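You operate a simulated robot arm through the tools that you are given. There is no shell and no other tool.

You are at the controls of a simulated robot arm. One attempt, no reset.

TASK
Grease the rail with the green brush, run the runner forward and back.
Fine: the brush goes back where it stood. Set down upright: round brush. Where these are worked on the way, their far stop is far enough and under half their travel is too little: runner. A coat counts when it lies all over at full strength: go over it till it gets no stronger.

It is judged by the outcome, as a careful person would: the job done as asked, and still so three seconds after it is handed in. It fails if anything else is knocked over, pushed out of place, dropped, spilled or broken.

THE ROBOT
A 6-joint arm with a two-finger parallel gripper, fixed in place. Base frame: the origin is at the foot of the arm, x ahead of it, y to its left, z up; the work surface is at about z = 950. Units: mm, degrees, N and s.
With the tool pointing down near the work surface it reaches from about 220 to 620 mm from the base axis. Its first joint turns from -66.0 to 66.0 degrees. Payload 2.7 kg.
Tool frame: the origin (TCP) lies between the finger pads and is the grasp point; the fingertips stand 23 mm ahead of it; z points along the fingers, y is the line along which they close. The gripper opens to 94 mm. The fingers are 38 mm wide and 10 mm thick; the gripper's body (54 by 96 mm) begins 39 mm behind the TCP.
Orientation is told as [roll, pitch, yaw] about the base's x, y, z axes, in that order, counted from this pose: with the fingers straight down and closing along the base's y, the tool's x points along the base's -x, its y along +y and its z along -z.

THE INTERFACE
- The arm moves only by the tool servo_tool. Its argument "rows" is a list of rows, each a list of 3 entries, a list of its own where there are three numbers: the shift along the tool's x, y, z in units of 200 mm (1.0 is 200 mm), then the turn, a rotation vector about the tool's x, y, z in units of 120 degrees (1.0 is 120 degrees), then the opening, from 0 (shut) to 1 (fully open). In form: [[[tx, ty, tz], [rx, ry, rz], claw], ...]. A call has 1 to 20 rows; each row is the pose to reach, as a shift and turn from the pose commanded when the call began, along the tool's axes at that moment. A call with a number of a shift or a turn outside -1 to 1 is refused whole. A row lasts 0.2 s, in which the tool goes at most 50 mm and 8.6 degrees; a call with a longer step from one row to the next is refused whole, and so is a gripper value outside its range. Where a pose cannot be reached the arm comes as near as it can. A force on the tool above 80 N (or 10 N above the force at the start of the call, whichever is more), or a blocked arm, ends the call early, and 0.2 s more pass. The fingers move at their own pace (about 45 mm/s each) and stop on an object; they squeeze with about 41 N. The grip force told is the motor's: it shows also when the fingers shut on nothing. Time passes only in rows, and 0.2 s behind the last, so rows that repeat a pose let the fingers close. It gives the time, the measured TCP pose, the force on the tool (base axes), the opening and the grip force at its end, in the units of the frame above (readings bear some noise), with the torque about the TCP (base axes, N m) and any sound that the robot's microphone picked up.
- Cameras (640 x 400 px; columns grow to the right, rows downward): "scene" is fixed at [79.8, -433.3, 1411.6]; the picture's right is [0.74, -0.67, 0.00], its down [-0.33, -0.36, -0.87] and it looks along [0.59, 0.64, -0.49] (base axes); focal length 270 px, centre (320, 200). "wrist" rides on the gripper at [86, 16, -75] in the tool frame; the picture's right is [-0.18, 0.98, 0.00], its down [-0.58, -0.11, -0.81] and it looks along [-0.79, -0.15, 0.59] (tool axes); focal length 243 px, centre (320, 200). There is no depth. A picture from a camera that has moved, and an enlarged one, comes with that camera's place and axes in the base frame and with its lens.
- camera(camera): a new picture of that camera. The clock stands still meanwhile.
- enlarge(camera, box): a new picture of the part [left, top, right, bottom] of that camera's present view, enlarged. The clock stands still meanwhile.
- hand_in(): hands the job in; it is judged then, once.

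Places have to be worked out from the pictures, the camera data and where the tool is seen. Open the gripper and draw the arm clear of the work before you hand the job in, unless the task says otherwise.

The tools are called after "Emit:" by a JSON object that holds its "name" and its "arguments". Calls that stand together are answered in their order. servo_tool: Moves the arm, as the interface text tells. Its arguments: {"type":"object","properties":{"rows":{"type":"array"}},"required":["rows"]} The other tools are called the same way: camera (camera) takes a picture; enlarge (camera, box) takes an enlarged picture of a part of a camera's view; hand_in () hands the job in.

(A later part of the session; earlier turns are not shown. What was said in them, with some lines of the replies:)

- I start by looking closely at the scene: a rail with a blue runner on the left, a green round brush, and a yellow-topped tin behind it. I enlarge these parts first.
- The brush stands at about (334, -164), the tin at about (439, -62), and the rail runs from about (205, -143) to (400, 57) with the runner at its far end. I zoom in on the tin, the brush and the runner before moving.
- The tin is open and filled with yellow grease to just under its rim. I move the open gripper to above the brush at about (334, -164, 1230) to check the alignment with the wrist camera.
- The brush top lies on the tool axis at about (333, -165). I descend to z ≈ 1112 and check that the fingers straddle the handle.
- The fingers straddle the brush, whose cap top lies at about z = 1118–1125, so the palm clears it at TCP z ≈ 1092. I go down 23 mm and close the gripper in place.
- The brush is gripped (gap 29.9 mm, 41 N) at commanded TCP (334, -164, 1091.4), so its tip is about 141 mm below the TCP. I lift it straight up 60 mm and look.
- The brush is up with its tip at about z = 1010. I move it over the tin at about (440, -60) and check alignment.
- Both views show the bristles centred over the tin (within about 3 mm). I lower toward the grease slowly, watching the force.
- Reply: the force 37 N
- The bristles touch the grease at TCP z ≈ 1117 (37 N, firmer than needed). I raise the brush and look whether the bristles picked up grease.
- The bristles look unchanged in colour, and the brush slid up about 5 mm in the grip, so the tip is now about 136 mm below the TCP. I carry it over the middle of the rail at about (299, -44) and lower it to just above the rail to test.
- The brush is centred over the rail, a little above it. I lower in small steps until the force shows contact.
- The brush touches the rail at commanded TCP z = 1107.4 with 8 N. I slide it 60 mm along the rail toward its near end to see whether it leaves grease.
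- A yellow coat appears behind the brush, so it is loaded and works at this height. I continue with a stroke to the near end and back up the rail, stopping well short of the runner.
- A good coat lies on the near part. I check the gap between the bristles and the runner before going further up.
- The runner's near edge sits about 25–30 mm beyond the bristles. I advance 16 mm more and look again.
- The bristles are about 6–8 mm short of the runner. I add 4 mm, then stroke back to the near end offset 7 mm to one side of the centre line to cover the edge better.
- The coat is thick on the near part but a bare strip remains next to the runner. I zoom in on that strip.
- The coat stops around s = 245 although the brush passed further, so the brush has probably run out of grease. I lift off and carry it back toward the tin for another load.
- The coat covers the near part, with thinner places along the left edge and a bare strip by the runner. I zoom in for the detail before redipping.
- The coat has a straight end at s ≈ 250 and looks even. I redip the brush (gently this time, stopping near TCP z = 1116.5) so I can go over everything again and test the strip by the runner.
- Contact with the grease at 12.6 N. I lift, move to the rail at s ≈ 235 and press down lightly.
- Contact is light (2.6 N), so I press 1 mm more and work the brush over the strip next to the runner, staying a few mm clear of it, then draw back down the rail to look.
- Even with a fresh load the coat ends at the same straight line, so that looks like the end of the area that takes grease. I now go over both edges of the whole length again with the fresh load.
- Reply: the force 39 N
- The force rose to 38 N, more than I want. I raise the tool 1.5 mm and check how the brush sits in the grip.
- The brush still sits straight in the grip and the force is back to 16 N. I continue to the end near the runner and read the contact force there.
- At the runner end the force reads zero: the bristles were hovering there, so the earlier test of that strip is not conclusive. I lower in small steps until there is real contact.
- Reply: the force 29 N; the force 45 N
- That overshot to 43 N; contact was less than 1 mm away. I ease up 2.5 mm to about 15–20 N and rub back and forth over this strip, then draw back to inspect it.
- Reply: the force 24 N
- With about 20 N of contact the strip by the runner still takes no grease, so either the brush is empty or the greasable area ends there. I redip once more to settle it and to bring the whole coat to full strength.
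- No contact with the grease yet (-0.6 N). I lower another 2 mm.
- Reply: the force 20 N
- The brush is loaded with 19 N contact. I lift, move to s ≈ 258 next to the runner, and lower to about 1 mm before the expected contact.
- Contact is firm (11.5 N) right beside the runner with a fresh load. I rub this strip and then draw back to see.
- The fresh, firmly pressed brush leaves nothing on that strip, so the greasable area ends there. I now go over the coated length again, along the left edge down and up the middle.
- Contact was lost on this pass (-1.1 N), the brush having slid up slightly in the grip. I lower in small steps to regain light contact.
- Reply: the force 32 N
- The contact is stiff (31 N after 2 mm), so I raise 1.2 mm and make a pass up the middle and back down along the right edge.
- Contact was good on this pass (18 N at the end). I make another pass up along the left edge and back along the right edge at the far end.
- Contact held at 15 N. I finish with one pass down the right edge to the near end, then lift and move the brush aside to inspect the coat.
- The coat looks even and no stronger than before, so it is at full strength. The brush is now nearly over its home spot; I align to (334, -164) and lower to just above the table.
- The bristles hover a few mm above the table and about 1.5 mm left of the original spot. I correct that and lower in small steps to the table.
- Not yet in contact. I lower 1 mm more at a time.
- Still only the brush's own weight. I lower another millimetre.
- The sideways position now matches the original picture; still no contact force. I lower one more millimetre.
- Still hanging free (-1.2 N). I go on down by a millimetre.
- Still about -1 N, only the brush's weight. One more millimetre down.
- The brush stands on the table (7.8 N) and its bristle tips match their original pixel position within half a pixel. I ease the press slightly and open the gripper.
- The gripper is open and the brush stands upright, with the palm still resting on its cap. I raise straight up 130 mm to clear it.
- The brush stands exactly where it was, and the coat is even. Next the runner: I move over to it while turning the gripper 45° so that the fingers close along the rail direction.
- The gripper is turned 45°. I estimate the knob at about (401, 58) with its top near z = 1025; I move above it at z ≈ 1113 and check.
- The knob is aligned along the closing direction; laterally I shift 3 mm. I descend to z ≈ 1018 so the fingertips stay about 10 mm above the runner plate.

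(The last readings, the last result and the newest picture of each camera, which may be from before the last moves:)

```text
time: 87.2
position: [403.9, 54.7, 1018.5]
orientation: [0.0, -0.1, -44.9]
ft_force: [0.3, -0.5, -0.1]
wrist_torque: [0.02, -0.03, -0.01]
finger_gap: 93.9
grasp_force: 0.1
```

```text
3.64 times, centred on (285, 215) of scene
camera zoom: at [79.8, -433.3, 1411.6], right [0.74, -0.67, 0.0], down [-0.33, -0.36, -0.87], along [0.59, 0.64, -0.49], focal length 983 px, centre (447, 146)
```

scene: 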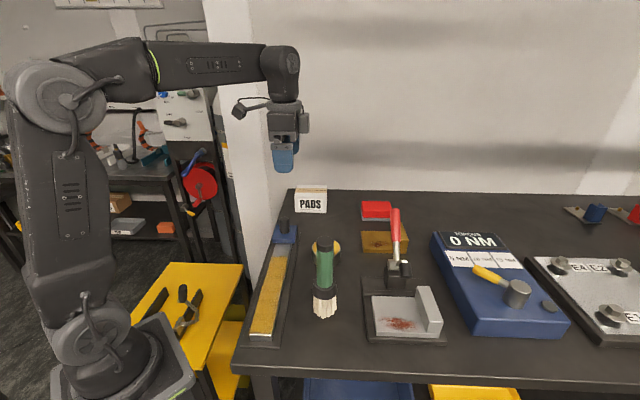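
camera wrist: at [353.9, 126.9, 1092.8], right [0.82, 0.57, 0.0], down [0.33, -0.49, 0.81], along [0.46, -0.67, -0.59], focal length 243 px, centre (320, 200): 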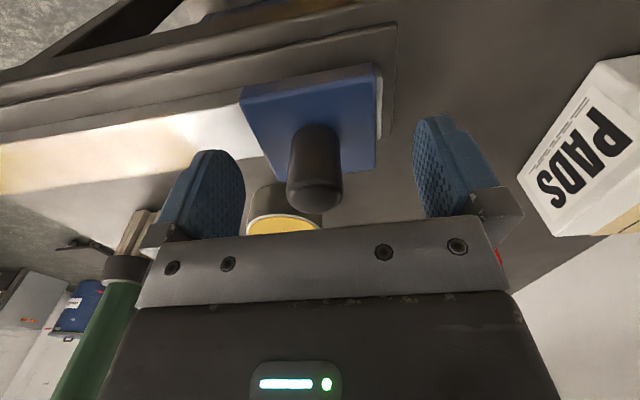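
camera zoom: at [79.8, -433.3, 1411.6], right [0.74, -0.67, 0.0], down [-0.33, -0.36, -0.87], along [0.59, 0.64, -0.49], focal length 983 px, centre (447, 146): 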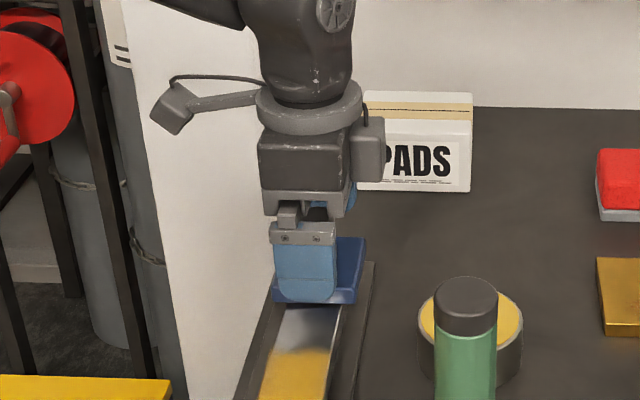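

The fingers straddle the knob. I close on it.

Emit:
{"name": "servo_tool", "arguments": {"rows": [[[0, 0, 0], [0, 0, 0], 0.8], [[0, 0, 0], [0, 0, 0], 0.6], [[0, 0, 0], [0, 0, 0], 0.45], [[0, 0, 0], [0, 0, 0], 0.3], [[0, 0, 0], [0, 0, 0], 0.15], [[0, 0, 0], [0, 0, 0], 0], [[0, 0, 0], [0, 0, 0], 0], [[0, 0, 0], [0, 0, 0], 0]]}}

Emit:
{"name": "camera", "arguments": {"camera": "wrist"}}

Emit:
{"name": "enlarge", "arguments": {"camera": "scene", "box": [230, 160, 340, 270]}}

```text
time: 89.0
position: [402.0, 53.4, 1018.7]
orientation: [-0.1, 0.0, -45.0]
ft_force: [-22.3, -23.0, 5.8]
wrist_torque: [0.44, -0.71, -0.04]
finger_gap: 25.6
grasp_force: 44.6
```

```text
taken
camera wrist: at [352.7, 125.5, 1093.0], right [0.83, 0.56, 0.0], down [0.34, -0.49, 0.81], along [0.45, -0.67, -0.59], focal length 243 px, centre (320, 200)
```

wrist: 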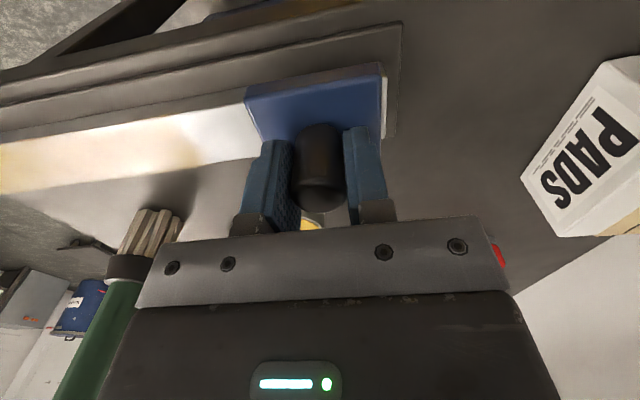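

```text
3.64 times, centred on (285, 215) of scene
camera zoom: at [79.0, -434.0, 1411.4], right [0.74, -0.67, 0.0], down [-0.33, -0.36, -0.87], along [0.59, 0.64, -0.49], focal length 983 px, centre (447, 146)
```

zoom: 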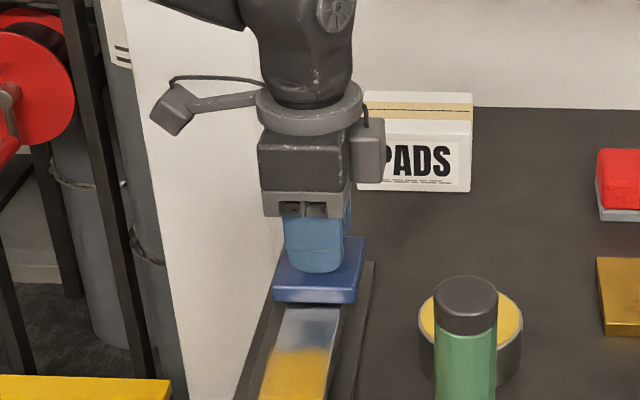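

The knob is gripped (25.6 mm) and the runner rests against its far-end stop. I loosen the grip to a light cage of about 28 mm and draw the runner 60 mm along the rail toward the near end.

Emit:
{"name": "servo_tool", "arguments": {"rows": [[[0, -0.01, 0], [0, 0, 0], 0.3], [[0, -0.01, 0], [0, 0, 0], 0.3], [[0, -0.05, 0], [0, 0, 0], 0.3], [[0, -0.1, 0], [0, 0, 0], 0.3], [[0, -0.15, 0], [0, 0, 0], 0.3], [[0, -0.2, 0], [0, 0, 0], 0.3], [[0, -0.25, 0], [0, 0, 0], 0.3], [[0, -0.3, 0], [0, 0, 0], 0.3]]}}

Emit:
{"name": "enlarge", "arguments": {"camera": "scene", "box": [220, 170, 360, 340]}}

Emit:
{"name": "camera", "arguments": {"camera": "wrist"}}

```text
time: 90.8
position: [361.1, 10.5, 1018.4]
orientation: [-0.1, 0.1, -45.0]
ft_force: [-0.2, -0.6, 0.8]
wrist_torque: [0.01, -0.02, -0.02]
finger_gap: 28.2
grasp_force: 0.0
```

```text
2.35 times, centred on (290, 255) of scene
camera zoom: at [79.8, -433.3, 1411.6], right [0.74, -0.67, 0.0], down [-0.33, -0.36, -0.87], along [0.59, 0.64, -0.49], focal length 636 px, centre (391, 71)
```

zoom: 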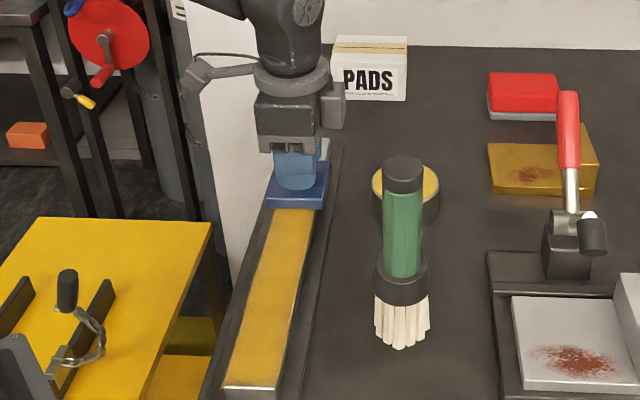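

```text
taken
camera wrist: at [311.5, 83.1, 1092.6], right [0.82, 0.57, 0.0], down [0.33, -0.49, 0.81], along [0.46, -0.67, -0.59], focal length 243 px, centre (320, 200)
```

wrist: 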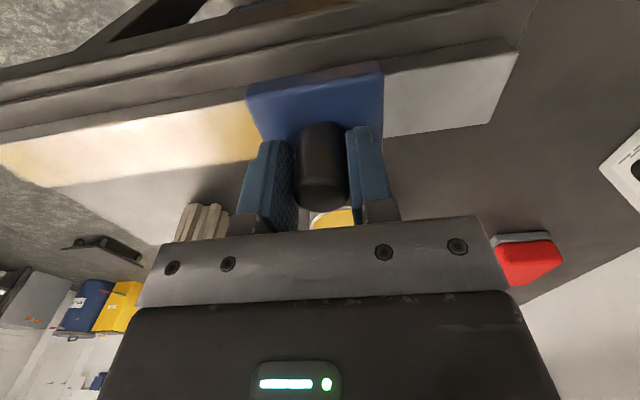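

The runner follows with almost no force. Before passing the standing brush I check the clearance of the gripper's right side.

Emit:
{"name": "enlarge", "arguments": {"camera": "scene", "box": [250, 170, 350, 270]}}

```text
4.00 times, centred on (300, 220) of scene
camera zoom: at [79.8, -433.3, 1411.6], right [0.74, -0.67, 0.0], down [-0.33, -0.36, -0.87], along [0.59, 0.64, -0.49], focal length 1081 px, centre (400, 120)
```

zoom: 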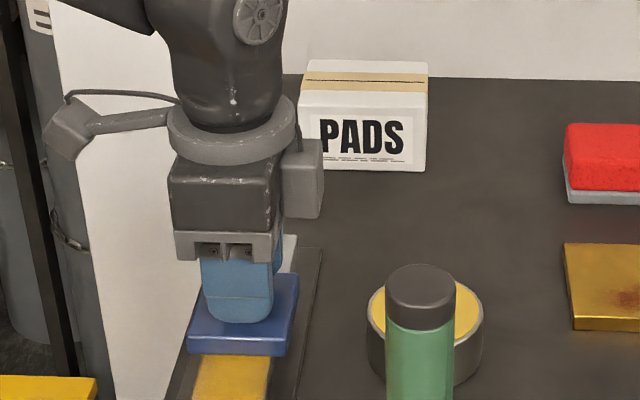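

The gripper's side box sticks out only about 51 mm, while the brush is over 85 mm away from the runner's path. I continue drawing the runner 120 mm further.

Emit:
{"name": "servo_tool", "arguments": {"rows": [[[0, -0.05, 0], [0, 0, 0], 0.3], [[0, -0.1, 0], [0, 0, 0], 0.3], [[0, -0.15, 0], [0, 0, 0], 0.3], [[0, -0.2, 0], [0, 0, 0], 0.3], [[0, -0.25, 0], [0, 0, 0], 0.3], [[0, -0.3, 0], [0, 0, 0], 0.3], [[0, -0.35, 0], [0, 0, 0], 0.3], [[0, -0.4, 0], [0, 0, 0], 0.3], [[0, -0.45, 0], [0, 0, 0], 0.3], [[0, -0.5, 0], [0, 0, 0], 0.3], [[0, -0.55, 0], [0, 0, 0], 0.3], [[0, -0.6, 0], [0, 0, 0], 0.3]]}}

Emit:
{"name": "enlarge", "arguments": {"camera": "scene", "box": [220, 180, 360, 350]}}

Emit:
{"name": "camera", "arguments": {"camera": "wrist"}}

```text
time: 93.4
position: [276.2, -73.1, 1017.1]
orientation: [-0.1, 0.0, -44.9]
ft_force: [-0.3, 1.0, -0.1]
wrist_torque: [0.0, -0.03, -0.01]
finger_gap: 28.3
grasp_force: 0.0
```

```text
2.35 times, centred on (290, 265) of scene
camera zoom: at [79.8, -433.3, 1411.6], right [0.74, -0.67, 0.0], down [-0.33, -0.36, -0.87], along [0.59, 0.64, -0.49], focal length 636 px, centre (391, 47)
```

zoom: 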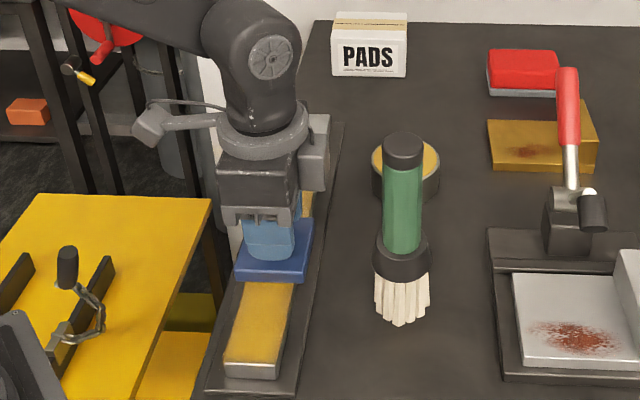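

```text
taken
camera wrist: at [227.0, -0.9, 1092.5], right [0.82, 0.57, 0.0], down [0.33, -0.49, 0.81], along [0.46, -0.67, -0.59], focal length 243 px, centre (320, 200)
```

wrist: 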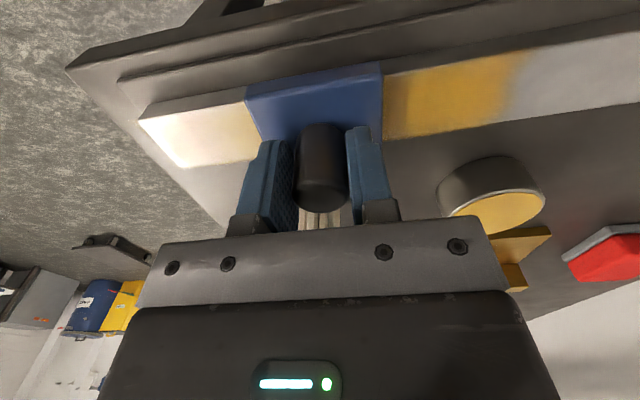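

The runner has travelled about 178 mm freely. I go on 40 mm more slowly, watching for the near stop.

Emit:
{"name": "servo_tool", "arguments": {"rows": [[[0, -0.03, 0], [0, 0, 0], 0.3], [[0, -0.06, 0], [0, 0, 0], 0.3], [[0, -0.09, 0], [0, 0, 0], 0.3], [[0, -0.12, 0], [0, 0, 0], 0.3], [[0, -0.15, 0], [0, 0, 0], 0.3], [[0, -0.18, 0], [0, 0, 0], 0.3], [[0, -0.2, 0], [0, 0, 0], 0.3]]}}

Emit:
{"name": "enlarge", "arguments": {"camera": "scene", "box": [220, 200, 360, 350]}}

```text
time: 95.0
position: [249.8, -101.1, 1019.7]
orientation: [0.1, -0.1, -44.9]
ft_force: [3.0, 2.0, 2.1]
wrist_torque: [-0.02, -0.06, 0.0]
finger_gap: 29.2
grasp_force: 1.5
```

```text
2.67 times, centred on (290, 275) of scene
camera zoom: at [79.8, -433.2, 1411.6], right [0.74, -0.67, 0.0], down [-0.33, -0.36, -0.87], along [0.59, 0.64, -0.49], focal length 721 px, centre (400, 0)
```

zoom: 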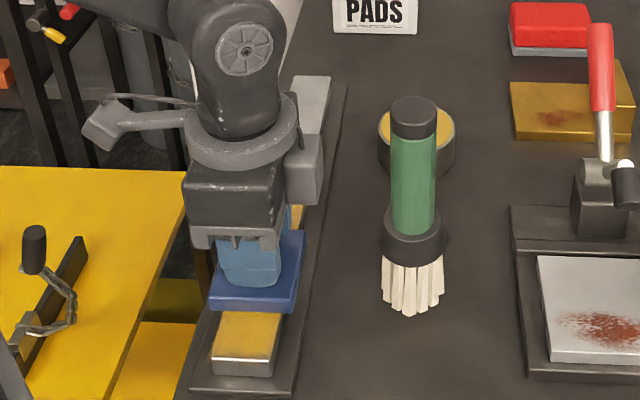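

A slight resistance appears at s ≈ 105 (3.6 N, fingers spread a little). I push 3 mm more to see whether this is the stop.

Emit:
{"name": "servo_tool", "arguments": {"rows": [[[0, -0.008, 0], [0, 0, 0], 0.3], [[0, -0.015, 0], [0, 0, 0], 0.3], [[0, -0.015, 0], [0, 0, 0], 0.3]]}}

Emit:
{"name": "camera", "arguments": {"camera": "wrist"}}

```text
time: 95.8
position: [247.4, -101.6, 1018.4]
orientation: [0.0, -0.2, -45.1]
ft_force: [3.2, 1.0, 0.1]
wrist_torque: [0.01, 0.04, -0.03]
finger_gap: 29.2
grasp_force: 1.4
```

```text
taken
camera wrist: at [196.9, -31.4, 1092.9], right [0.82, 0.57, 0.0], down [0.33, -0.49, 0.81], along [0.46, -0.67, -0.59], focal length 243 px, centre (320, 200)
```

wrist: 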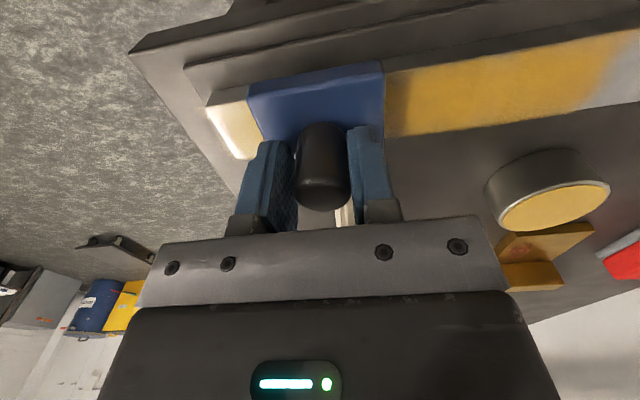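

The runner is still moving with only 3–4 N drag, so it is not at the stop yet. I continue in 5 mm steps.

Emit:
{"name": "servo_tool", "arguments": {"rows": [[[0, -0.025, 0], [0, 0, 0], 0.3], [[0, -0.05, 0], [0, 0, 0], 0.3], [[0, -0.075, 0], [0, 0, 0], 0.3], [[0, -0.075, 0], [0, 0, 0], 0.3]]}}

Emit:
{"name": "enlarge", "arguments": {"camera": "scene", "box": [220, 200, 360, 350]}}

```text
time: 96.8
position: [237.1, -113.6, 1019.4]
orientation: [0.0, -0.1, -44.9]
ft_force: [1.6, 1.3, -1.9]
wrist_torque: [-0.01, 0.07, -0.04]
finger_gap: 28.8
grasp_force: 0.8
```

```text
2.67 times, centred on (290, 275) of scene
camera zoom: at [79.8, -433.2, 1411.6], right [0.74, -0.67, 0.0], down [-0.33, -0.36, -0.87], along [0.59, 0.64, -0.49], focal length 721 px, centre (400, 0)
```

zoom: 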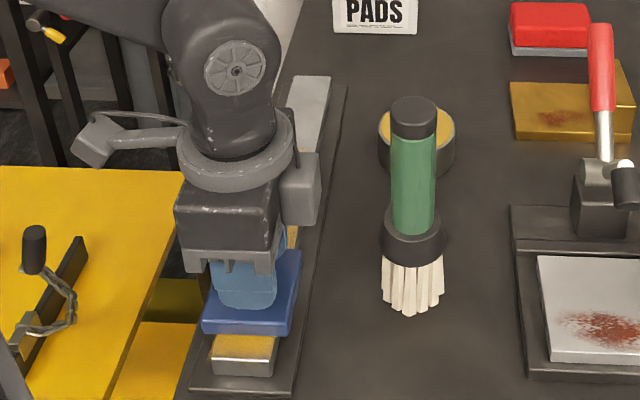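

Still moving freely at s ≈ 87. I continue another 12 mm toward the end of the rail.

Emit:
{"name": "servo_tool", "arguments": {"rows": [[[0, -0.02, 0], [0, 0, 0], 0.3], [[0, -0.04, 0], [0, 0, 0], 0.3], [[0, -0.06, 0], [0, 0, 0], 0.3], [[0, -0.06, 0], [0, 0, 0], 0.3]]}}

Emit:
{"name": "enlarge", "arguments": {"camera": "scene", "box": [220, 200, 360, 350]}}

Emit:
{"name": "camera", "arguments": {"camera": "wrist"}}

```text
time: 97.8
position: [228.6, -122.6, 1018.8]
orientation: [0.1, -0.3, -44.9]
ft_force: [19.5, 14.3, -6.0]
wrist_torque: [-0.15, 0.11, -0.14]
finger_gap: 38.8
grasp_force: 12.4
```

```text
2.67 times, centred on (290, 275) of scene
camera zoom: at [80.4, -432.8, 1411.7], right [0.74, -0.67, 0.0], down [-0.33, -0.36, -0.87], along [0.59, 0.64, -0.49], focal length 721 px, centre (400, 0)
```

zoom: 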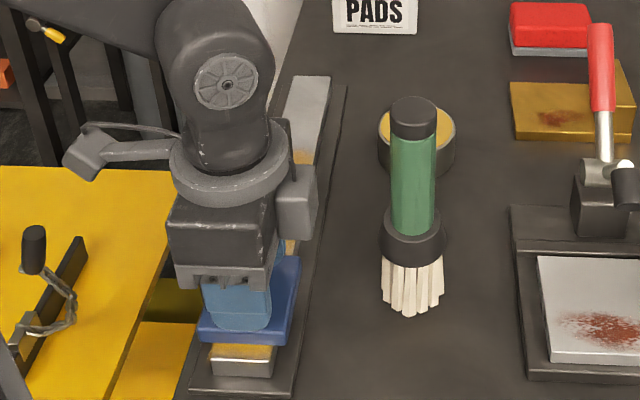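

```text
taken
camera wrist: at [178.9, -49.9, 1093.0], right [0.82, 0.57, 0.0], down [0.33, -0.49, 0.81], along [0.46, -0.67, -0.59], focal length 243 px, centre (320, 200)
```

wrist: 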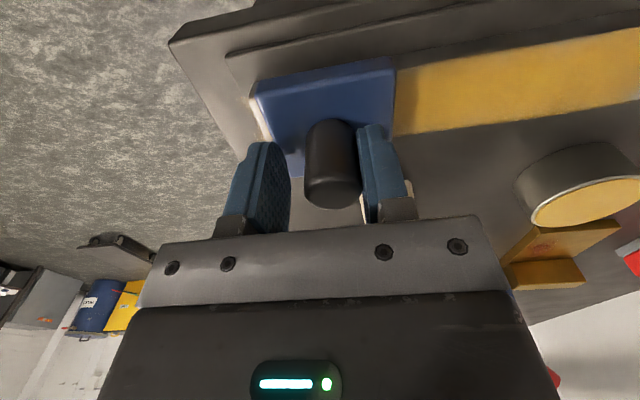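

The runner is at its near stop: 24 N, and the fingers are being spread. That is the full forward stroke of about 241 mm; now I run it back along the rail.

Emit:
{"name": "servo_tool", "arguments": {"rows": [[[0, 0.03, 0], [0, 0, 0], 0.3], [[0, 0.08, 0], [0, 0, 0], 0.3], [[0, 0.13, 0], [0, 0, 0], 0.3], [[0, 0.18, 0], [0, 0, 0], 0.3], [[0, 0.23, 0], [0, 0, 0], 0.3], [[0, 0.28, 0], [0, 0, 0], 0.3], [[0, 0.33, 0], [0, 0, 0], 0.3], [[0, 0.38, 0], [0, 0, 0], 0.3], [[0, 0.43, 0], [0, 0, 0], 0.3], [[0, 0.48, 0], [0, 0, 0], 0.3], [[0, 0.53, 0], [0, 0, 0], 0.3], [[0, 0.58, 0], [0, 0, 0], 0.3], [[0, 0.63, 0], [0, 0, 0], 0.3], [[0, 0.68, 0], [0, 0, 0], 0.3], [[0, 0.73, 0], [0, 0, 0], 0.3], [[0, 0.78, 0], [0, 0, 0], 0.3], [[0, 0.83, 0], [0, 0, 0], 0.3], [[0, 0.88, 0], [0, 0, 0], 0.3], [[0, 0.93, 0], [0, 0, 0], 0.3], [[0, 0.98, 0], [0, 0, 0], 0.3]]}}

Emit:
{"name": "enlarge", "arguments": {"camera": "scene", "box": [220, 180, 360, 350]}}

Emit:
{"name": "camera", "arguments": {"camera": "wrist"}}

```text
time: 102.0
position: [367.4, 16.9, 1017.9]
orientation: [0.1, -0.2, -44.9]
ft_force: [0.4, 0.5, -1.1]
wrist_torque: [-0.02, -0.02, 0.03]
finger_gap: 28.4
grasp_force: 0.1
```

```text
2.35 times, centred on (290, 265) of scene
camera zoom: at [79.8, -433.3, 1411.6], right [0.74, -0.67, 0.0], down [-0.33, -0.36, -0.87], along [0.59, 0.64, -0.49], focal length 636 px, centre (391, 47)
```

zoom: 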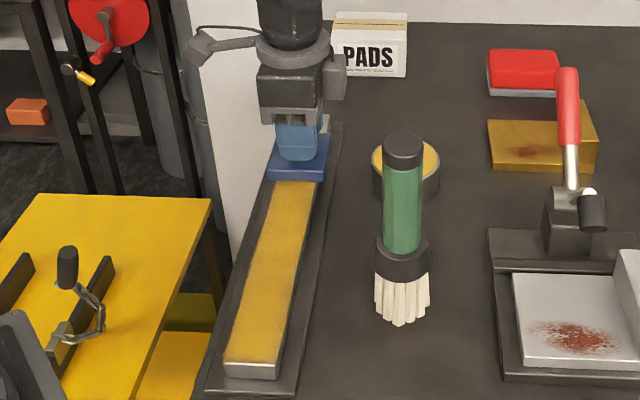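

```text
taken
camera wrist: at [317.3, 89.0, 1092.3], right [0.82, 0.57, 0.0], down [0.33, -0.49, 0.81], along [0.46, -0.66, -0.59], focal length 243 px, centre (320, 200)
```

wrist: 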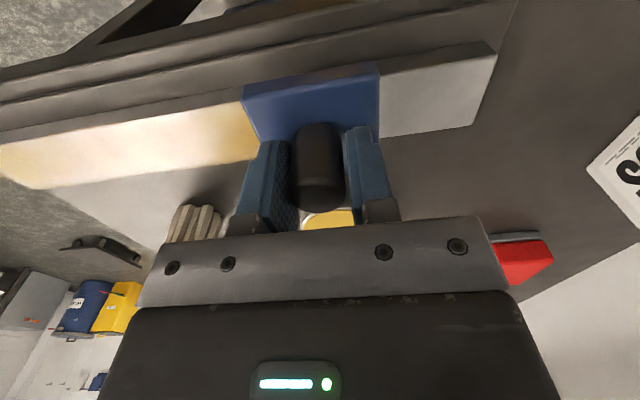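

The runner follows back; about 51 mm remain to its starting stop. I continue 46 mm.

Emit:
{"name": "servo_tool", "arguments": {"rows": [[[0, 0.05, 0], [0, 0, 0], 0.3], [[0, 0.1, 0], [0, 0, 0], 0.3], [[0, 0.15, 0], [0, 0, 0], 0.3], [[0, 0.19, 0], [0, 0, 0], 0.3], [[0, 0.215, 0], [0, 0, 0], 0.3], [[0, 0.23, 0], [0, 0, 0], 0.3], [[0, 0.23, 0], [0, 0, 0], 0.3]]}}

Emit:
{"name": "enlarge", "arguments": {"camera": "scene", "box": [255, 205, 315, 245]}}

```text
time: 103.6
position: [398.3, 50.0, 1018.1]
orientation: [0.2, -0.1, -44.9]
ft_force: [-0.4, -1.2, -0.6]
wrist_torque: [-0.02, 0.02, -0.01]
finger_gap: 29.0
grasp_force: 1.1
```

```text
10.00 times, centred on (285, 225) of scene
camera zoom: at [79.7, -433.3, 1411.6], right [0.74, -0.67, 0.0], down [-0.33, -0.36, -0.87], along [0.59, 0.64, -0.49], focal length 2704 px, centre (670, -50)
```

zoom: 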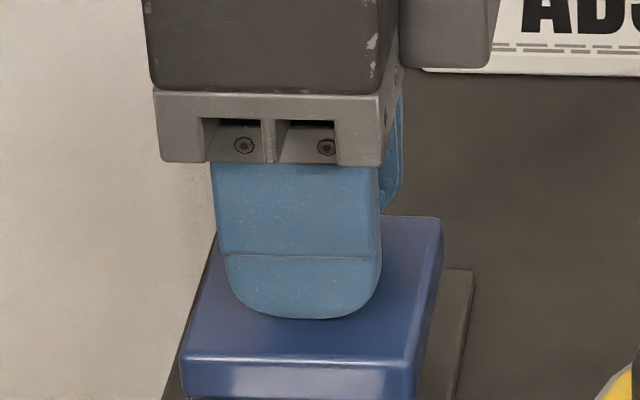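

A few millimetres remain compared with the original picture. I push on 8 mm gently until the stop is felt.

Emit:
{"name": "servo_tool", "arguments": {"rows": [[[0, 0.015, 0], [0, 0, 0], 0.3], [[0, 0.03, 0], [0, 0, 0], 0.3], [[0, 0.04, 0], [0, 0, 0], 0.3], [[0, 0.04, 0], [0, 0, 0], 0.3]]}}

Emit:
{"name": "enlarge", "arguments": {"camera": "scene", "box": [255, 205, 315, 245]}}

```text
time: 104.6
position: [404.2, 54.0, 1019.0]
orientation: [0.1, -0.1, -45.0]
ft_force: [-4.1, -4.9, 3.6]
wrist_torque: [-0.08, 0.2, 0.06]
finger_gap: 30.8
grasp_force: 2.9
```

```text
10.00 times, centred on (285, 225) of scene
camera zoom: at [79.6, -433.4, 1411.6], right [0.74, -0.67, 0.0], down [-0.33, -0.36, -0.87], along [0.59, 0.64, -0.49], focal length 2704 px, centre (670, -50)
```

zoom: 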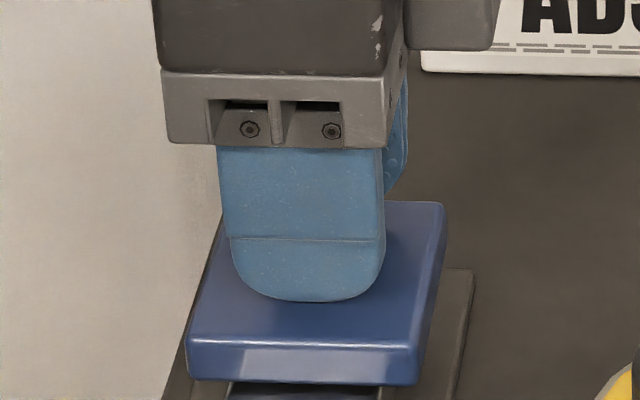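

The plate is back at its original pixel position and the stop is felt (6 N). I give one more light 2 mm push, then open the fingers and look.

Emit:
{"name": "servo_tool", "arguments": {"rows": [[[0, 0.01, 0], [0, 0, 0], 0.3], [[0, 0.01, 0], [0, 0, 0], 0.3], [[0, 0, 0], [0, 0, 0], 0.35], [[0, -0.01, 0], [0, 0, 0], 0.5], [[0, -0.01, 0], [0, 0, 0], 0.7], [[0, -0.01, 0], [0, 0, 0], 1], [[0, -0.01, 0], [0, 0, 0], 1], [[0, -0.01, 0], [0, 0, 0], 1]]}}

Emit:
{"name": "enlarge", "arguments": {"camera": "scene", "box": [255, 205, 315, 245]}}

Emit:
{"name": "camera", "arguments": {"camera": "wrist"}}

```text
time: 106.4
position: [402.0, 53.6, 1018.0]
orientation: [0.0, -0.1, -44.9]
ft_force: [-0.5, -0.4, 0.3]
wrist_torque: [-0.01, 0.01, -0.02]
finger_gap: 93.9
grasp_force: 0.0
```

```text
10.00 times, centred on (285, 225) of scene
camera zoom: at [79.8, -433.3, 1411.6], right [0.74, -0.67, 0.0], down [-0.33, -0.36, -0.87], along [0.59, 0.64, -0.49], focal length 2704 px, centre (670, -50)
```

zoom: 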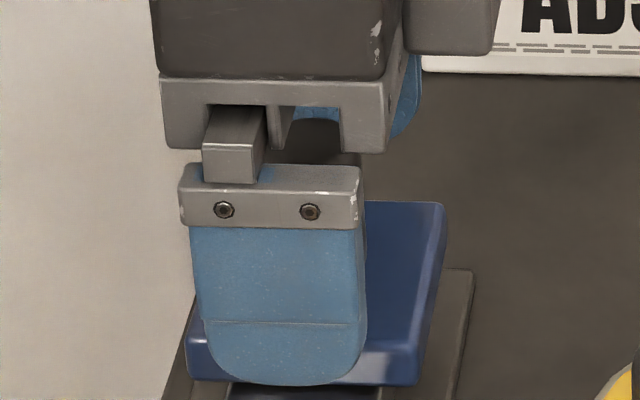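

```text
taken
camera wrist: at [352.8, 125.4, 1092.8], right [0.82, 0.57, 0.0], down [0.33, -0.49, 0.81], along [0.46, -0.67, -0.59], focal length 243 px, centre (320, 200)
```

wrist: 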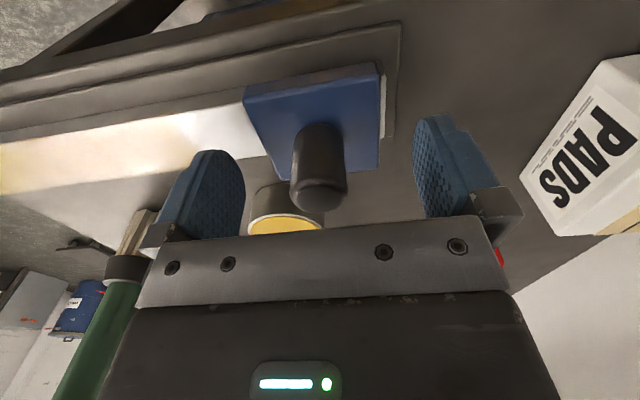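

The fingers are open and the runner is back at its starting stop. I raise straight up about 190 mm to clear everything and then look at the whole scene.

Emit:
{"name": "servo_tool", "arguments": {"rows": [[[0, 0, -0.05], [0, 0, 0], 1], [[0, 0, -0.14], [0, 0, 0], 1], [[0, 0, -0.26], [0, 0, 0], 1], [[0, 0, -0.4], [0, 0, 0], 1], [[0, 0, -0.55], [0, 0, 0], 1], [[0, 0, -0.7], [0, 0, 0], 1], [[0, 0, -0.85], [0, 0, 0], 1], [[0, 0, -0.97], [0, 0, 0], 1], [[0, 0, -0.97], [0, 0, 0], 1]]}}

Emit:
{"name": "camera", "arguments": {"camera": "scene"}}

Emit:
{"name": "enlarge", "arguments": {"camera": "scene", "box": [230, 180, 390, 360]}}

Emit:
{"name": "enlarge", "arguments": {"camera": "scene", "box": [250, 205, 330, 285]}}

Emit:
{"name": "enlarge", "arguments": {"camera": "scene", "box": [235, 275, 325, 350]}}

```text
time: 108.4
position: [402.3, 52.5, 1213.2]
orientation: [0.0, -0.1, -44.9]
ft_force: [0.2, -0.4, -0.4]
wrist_torque: [0.0, 0.02, 0.0]
finger_gap: 94.1
grasp_force: 0.0
```

```text
taken
```

scene: 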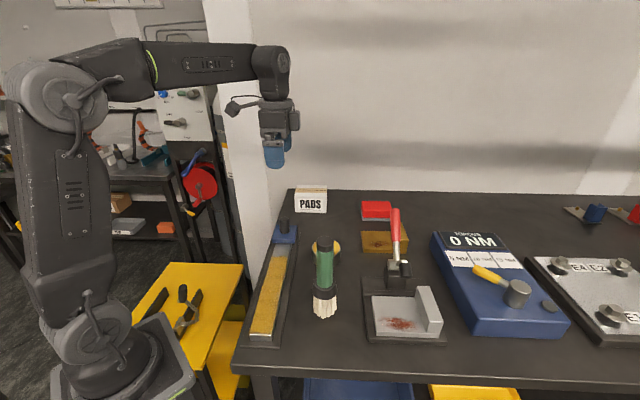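

```text
2.22 times, centred on (310, 270) of scene
camera zoom: at [79.8, -433.3, 1411.6], right [0.74, -0.67, 0.0], down [-0.33, -0.36, -0.87], along [0.59, 0.64, -0.49], focal length 601 px, centre (342, 44)
```

zoom: 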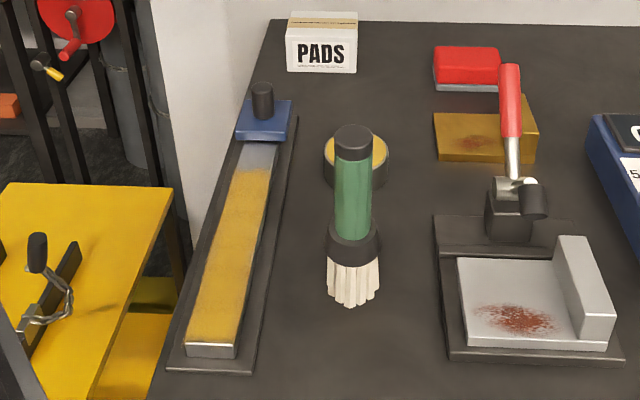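

```text
5.00 times, centred on (290, 245) of scene
camera zoom: at [79.8, -433.3, 1411.6], right [0.74, -0.67, 0.0], down [-0.33, -0.36, -0.87], along [0.59, 0.64, -0.49], focal length 1352 px, centre (470, -25)
```

zoom: 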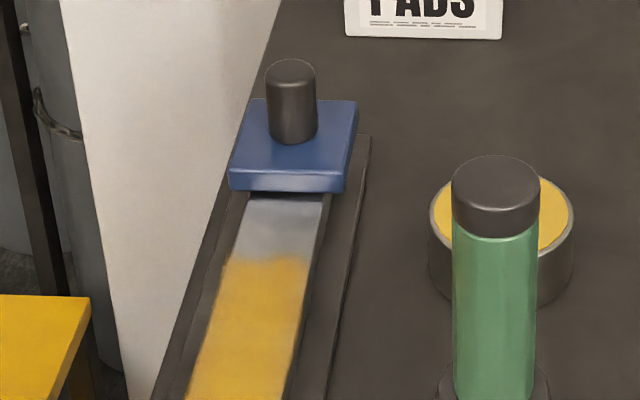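

```text
5.33 times, centred on (280, 312) of scene
camera zoom: at [79.8, -433.3, 1411.6], right [0.74, -0.67, 0.0], down [-0.33, -0.36, -0.87], along [0.59, 0.64, -0.49], focal length 1442 px, centre (533, -400)
```

zoom: 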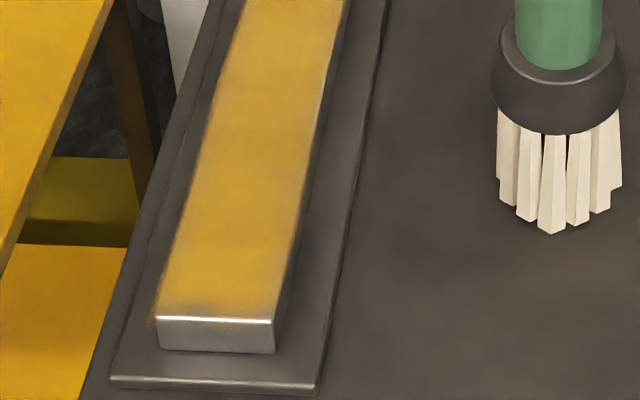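

Everything stands as at the start, with the rail coated. To be sure about the coat's evenness I move the open gripper high over the rail's side for a close wrist-camera view.

Emit:
{"name": "servo_tool", "arguments": {"rows": [[[0.024, -0.12, 0], [0, 0, 0], 1], [[0.048, -0.245, 0], [0, 0, 0], 1], [[0.072, -0.37, 0], [0, 0, 0], 1], [[0.096, -0.495, 0], [0, 0, 0], 1], [[0.12, -0.62, 0], [0, 0, 0], 1], [[0.145, -0.745, 0], [0, 0, 0], 1], [[0.17, -0.87, 0], [0, 0, 0], 1], [[0.193, -0.985, 0], [0, 0, 0], 1], [[0.193, -0.985, 0], [0, 0, 0], 1]]}}

Emit:
{"name": "camera", "arguments": {"camera": "wrist"}}

Emit:
{"name": "enlarge", "arguments": {"camera": "wrist", "box": [200, 0, 480, 130]}}

```text
time: 110.4
position: [235.8, -59.2, 1213.2]
orientation: [0.0, -0.1, -44.9]
ft_force: [0.2, -0.3, 0.0]
wrist_torque: [0.01, 0.0, 0.01]
finger_gap: 93.9
grasp_force: 0.1
```

```text
taken
camera wrist: at [186.0, 13.0, 1287.8], right [0.82, 0.57, 0.0], down [0.33, -0.49, 0.81], along [0.46, -0.67, -0.59], focal length 243 px, centre (320, 200)
```

wrist: 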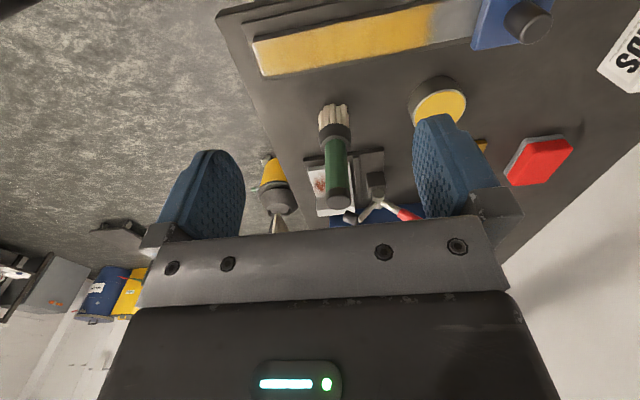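

```text
2.29 times, centred on (340, 65) of wrist
camera zoom: at [186.0, 13.0, 1287.8], right [0.82, 0.57, 0.0], down [0.33, -0.49, 0.81], along [0.46, -0.67, -0.59], focal length 555 px, centre (274, 509)
```

zoom: 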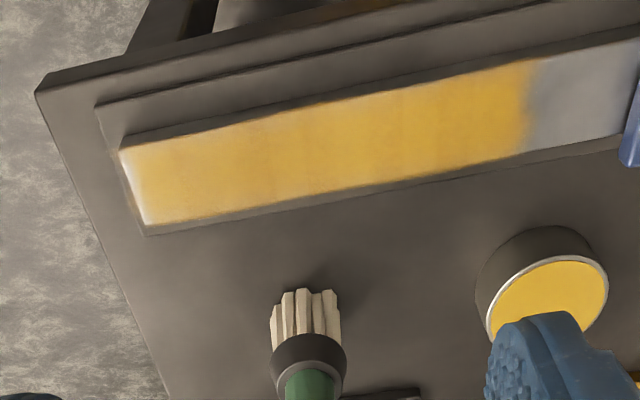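

The coat looks even along the rail. I zoom in on the near end and the far end of the coat for any thin spots.

Emit:
{"name": "enlarge", "arguments": {"camera": "wrist", "box": [240, 10, 350, 85]}}

Emit:
{"name": "enlarge", "arguments": {"camera": "wrist", "box": [340, 0, 490, 80]}}

```text
5.33 times, centred on (295, 48) of wrist
camera zoom: at [186.0, 13.0, 1287.8], right [0.82, 0.57, 0.0], down [0.33, -0.49, 0.81], along [0.46, -0.67, -0.59], focal length 1294 px, centre (453, 1013)
```

zoom: 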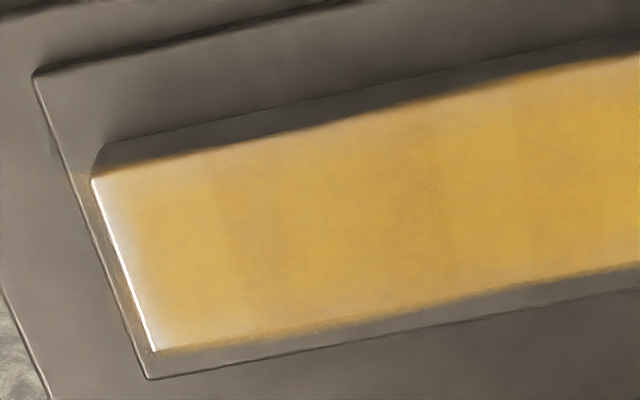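

```text
4.27 times, centred on (415, 40) of wrist
camera zoom: at [186.0, 13.0, 1287.8], right [0.82, 0.57, 0.0], down [0.33, -0.49, 0.81], along [0.46, -0.67, -0.59], focal length 1035 px, centre (-85, 883)
```

zoom: 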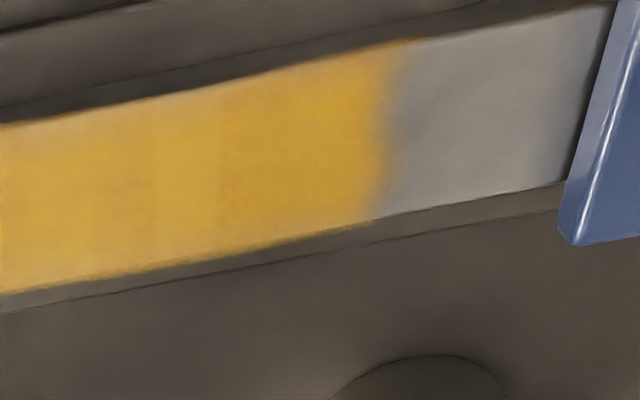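

The near end looks a little paler in this view, which may be glare. I compare the near and far parts closely from the fixed camera.

Emit:
{"name": "enlarge", "arguments": {"camera": "scene", "box": [245, 310, 290, 340]}}

Emit:
{"name": "enlarge", "arguments": {"camera": "scene", "box": [255, 250, 300, 280]}}

Emit:
{"name": "enlarge", "arguments": {"camera": "scene", "box": [250, 280, 295, 310]}}

```text
13.33 times, centred on (268, 325) of scene
camera zoom: at [79.7, -433.3, 1411.6], right [0.74, -0.67, 0.0], down [-0.33, -0.36, -0.87], along [0.59, 0.64, -0.49], focal length 3605 px, centre (1020, -1467)
```

zoom: 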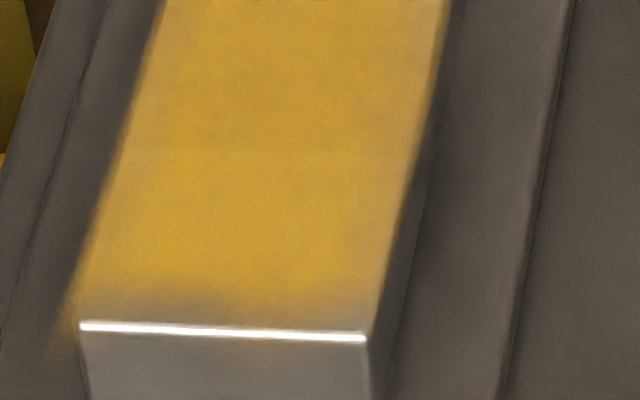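

```text
13.33 times, centred on (278, 265) of scene
camera zoom: at [79.7, -433.3, 1411.6], right [0.74, -0.67, 0.0], down [-0.33, -0.36, -0.87], along [0.59, 0.64, -0.49], focal length 3605 px, centre (887, -667)
```

zoom: 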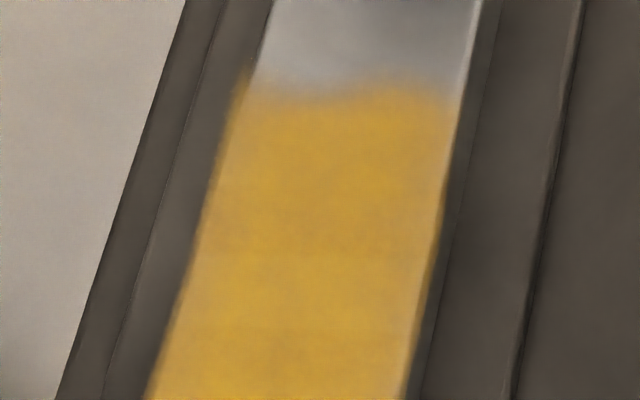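

```text
13.33 times, centred on (272, 295) of scene
camera zoom: at [79.7, -433.3, 1411.6], right [0.74, -0.67, 0.0], down [-0.33, -0.36, -0.87], along [0.59, 0.64, -0.49], focal length 3605 px, centre (953, -1067)
```

zoom: 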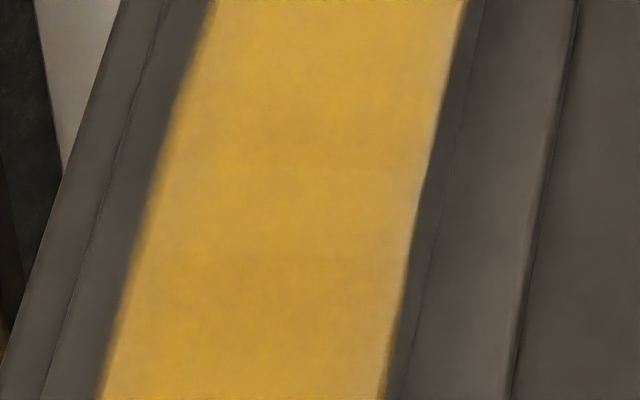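

The coat is uniform over its whole area, with just soft decal edges. I draw the arm back up to its starting pose, clear of the work, and take a final look.

Emit:
{"name": "servo_tool", "arguments": {"rows": [[[0, 0, -0.1], [0, 0, -0.06], 1], [[-0.03, 0.04, -0.25], [0, 0, -0.12], 1], [[-0.1, 0.13, -0.4], [0, 0, -0.18], 1], [[-0.18, 0.23, -0.405], [0, 0, -0.24], 1], [[-0.26, 0.33, -0.405], [0, 0, -0.3], 1], [[-0.33, 0.42, -0.405], [0, 0, -0.35], 1], [[-0.373, 0.475, -0.405], [0, 0, -0.375], 1], [[-0.373, 0.475, -0.405], [0, 0, -0.375], 1]]}}

Emit:
{"name": "camera", "arguments": {"camera": "scene"}}

Emit:
{"name": "camera", "arguments": {"camera": "wrist"}}

```text
time: 112.2
position: [355.7, -43.0, 1293.2]
orientation: [-0.1, -0.2, 0.0]
ft_force: [-0.1, 1.2, 0.1]
wrist_torque: [0.01, -0.02, 0.01]
finger_gap: 94.1
grasp_force: 0.1
```

```text
taken
```

scene: 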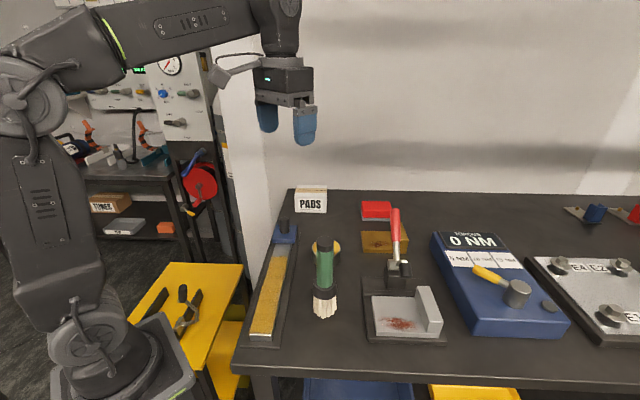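

```text
taken
camera wrist: at [269.4, -26.9, 1367.2], right [0.18, 0.98, 0.0], down [0.58, -0.11, 0.81], along [0.79, -0.15, -0.59], focal length 243 px, centre (320, 200)
```

wrist: 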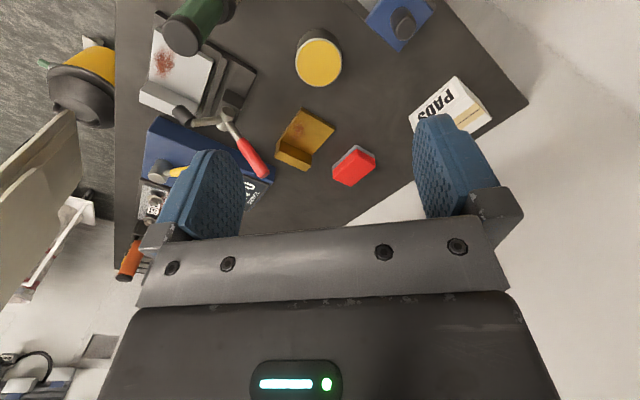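

The rail is coated and the runner has been forward to its far stop and back to where it started. The brush stands upright in its place, nothing else has moved, and the open gripper is clear. I hand the job in.

Emit:
{"name": "hand_in", "arguments": {}}

```text
The job is handed in.
```

I greased the rail with the green brush, ran the runner to its far stop and back, and handed the job in. No verdict came back with the hand-in.

- **Coat:** I went over the rail several times with three loads of grease, until it got no stronger. It lies evenly over the rail from the near end to about 40 mm short of the runner. That last strip took no grease even with a fresh load and firm contact, so I took it to be outside the area to be coated. The stretch under the parked runner was not brushed.
- **Runner:** It travelled about 241 mm to the near stop, then back to its starting stop. The camera shows it where it began.
- **Brush:** It stands upright on its original spot, matching the first picture to within about half a pixel.
- **Everything else:** Nothing else looks moved in the final pictures. The gripper is open and the arm is back at its starting pose.

While greasing, I pressed harder than intended a few times, up to 43 N on the rail and 37 N in the tin. The only effect I saw was the brush sliding a few millimetres up in the grip.
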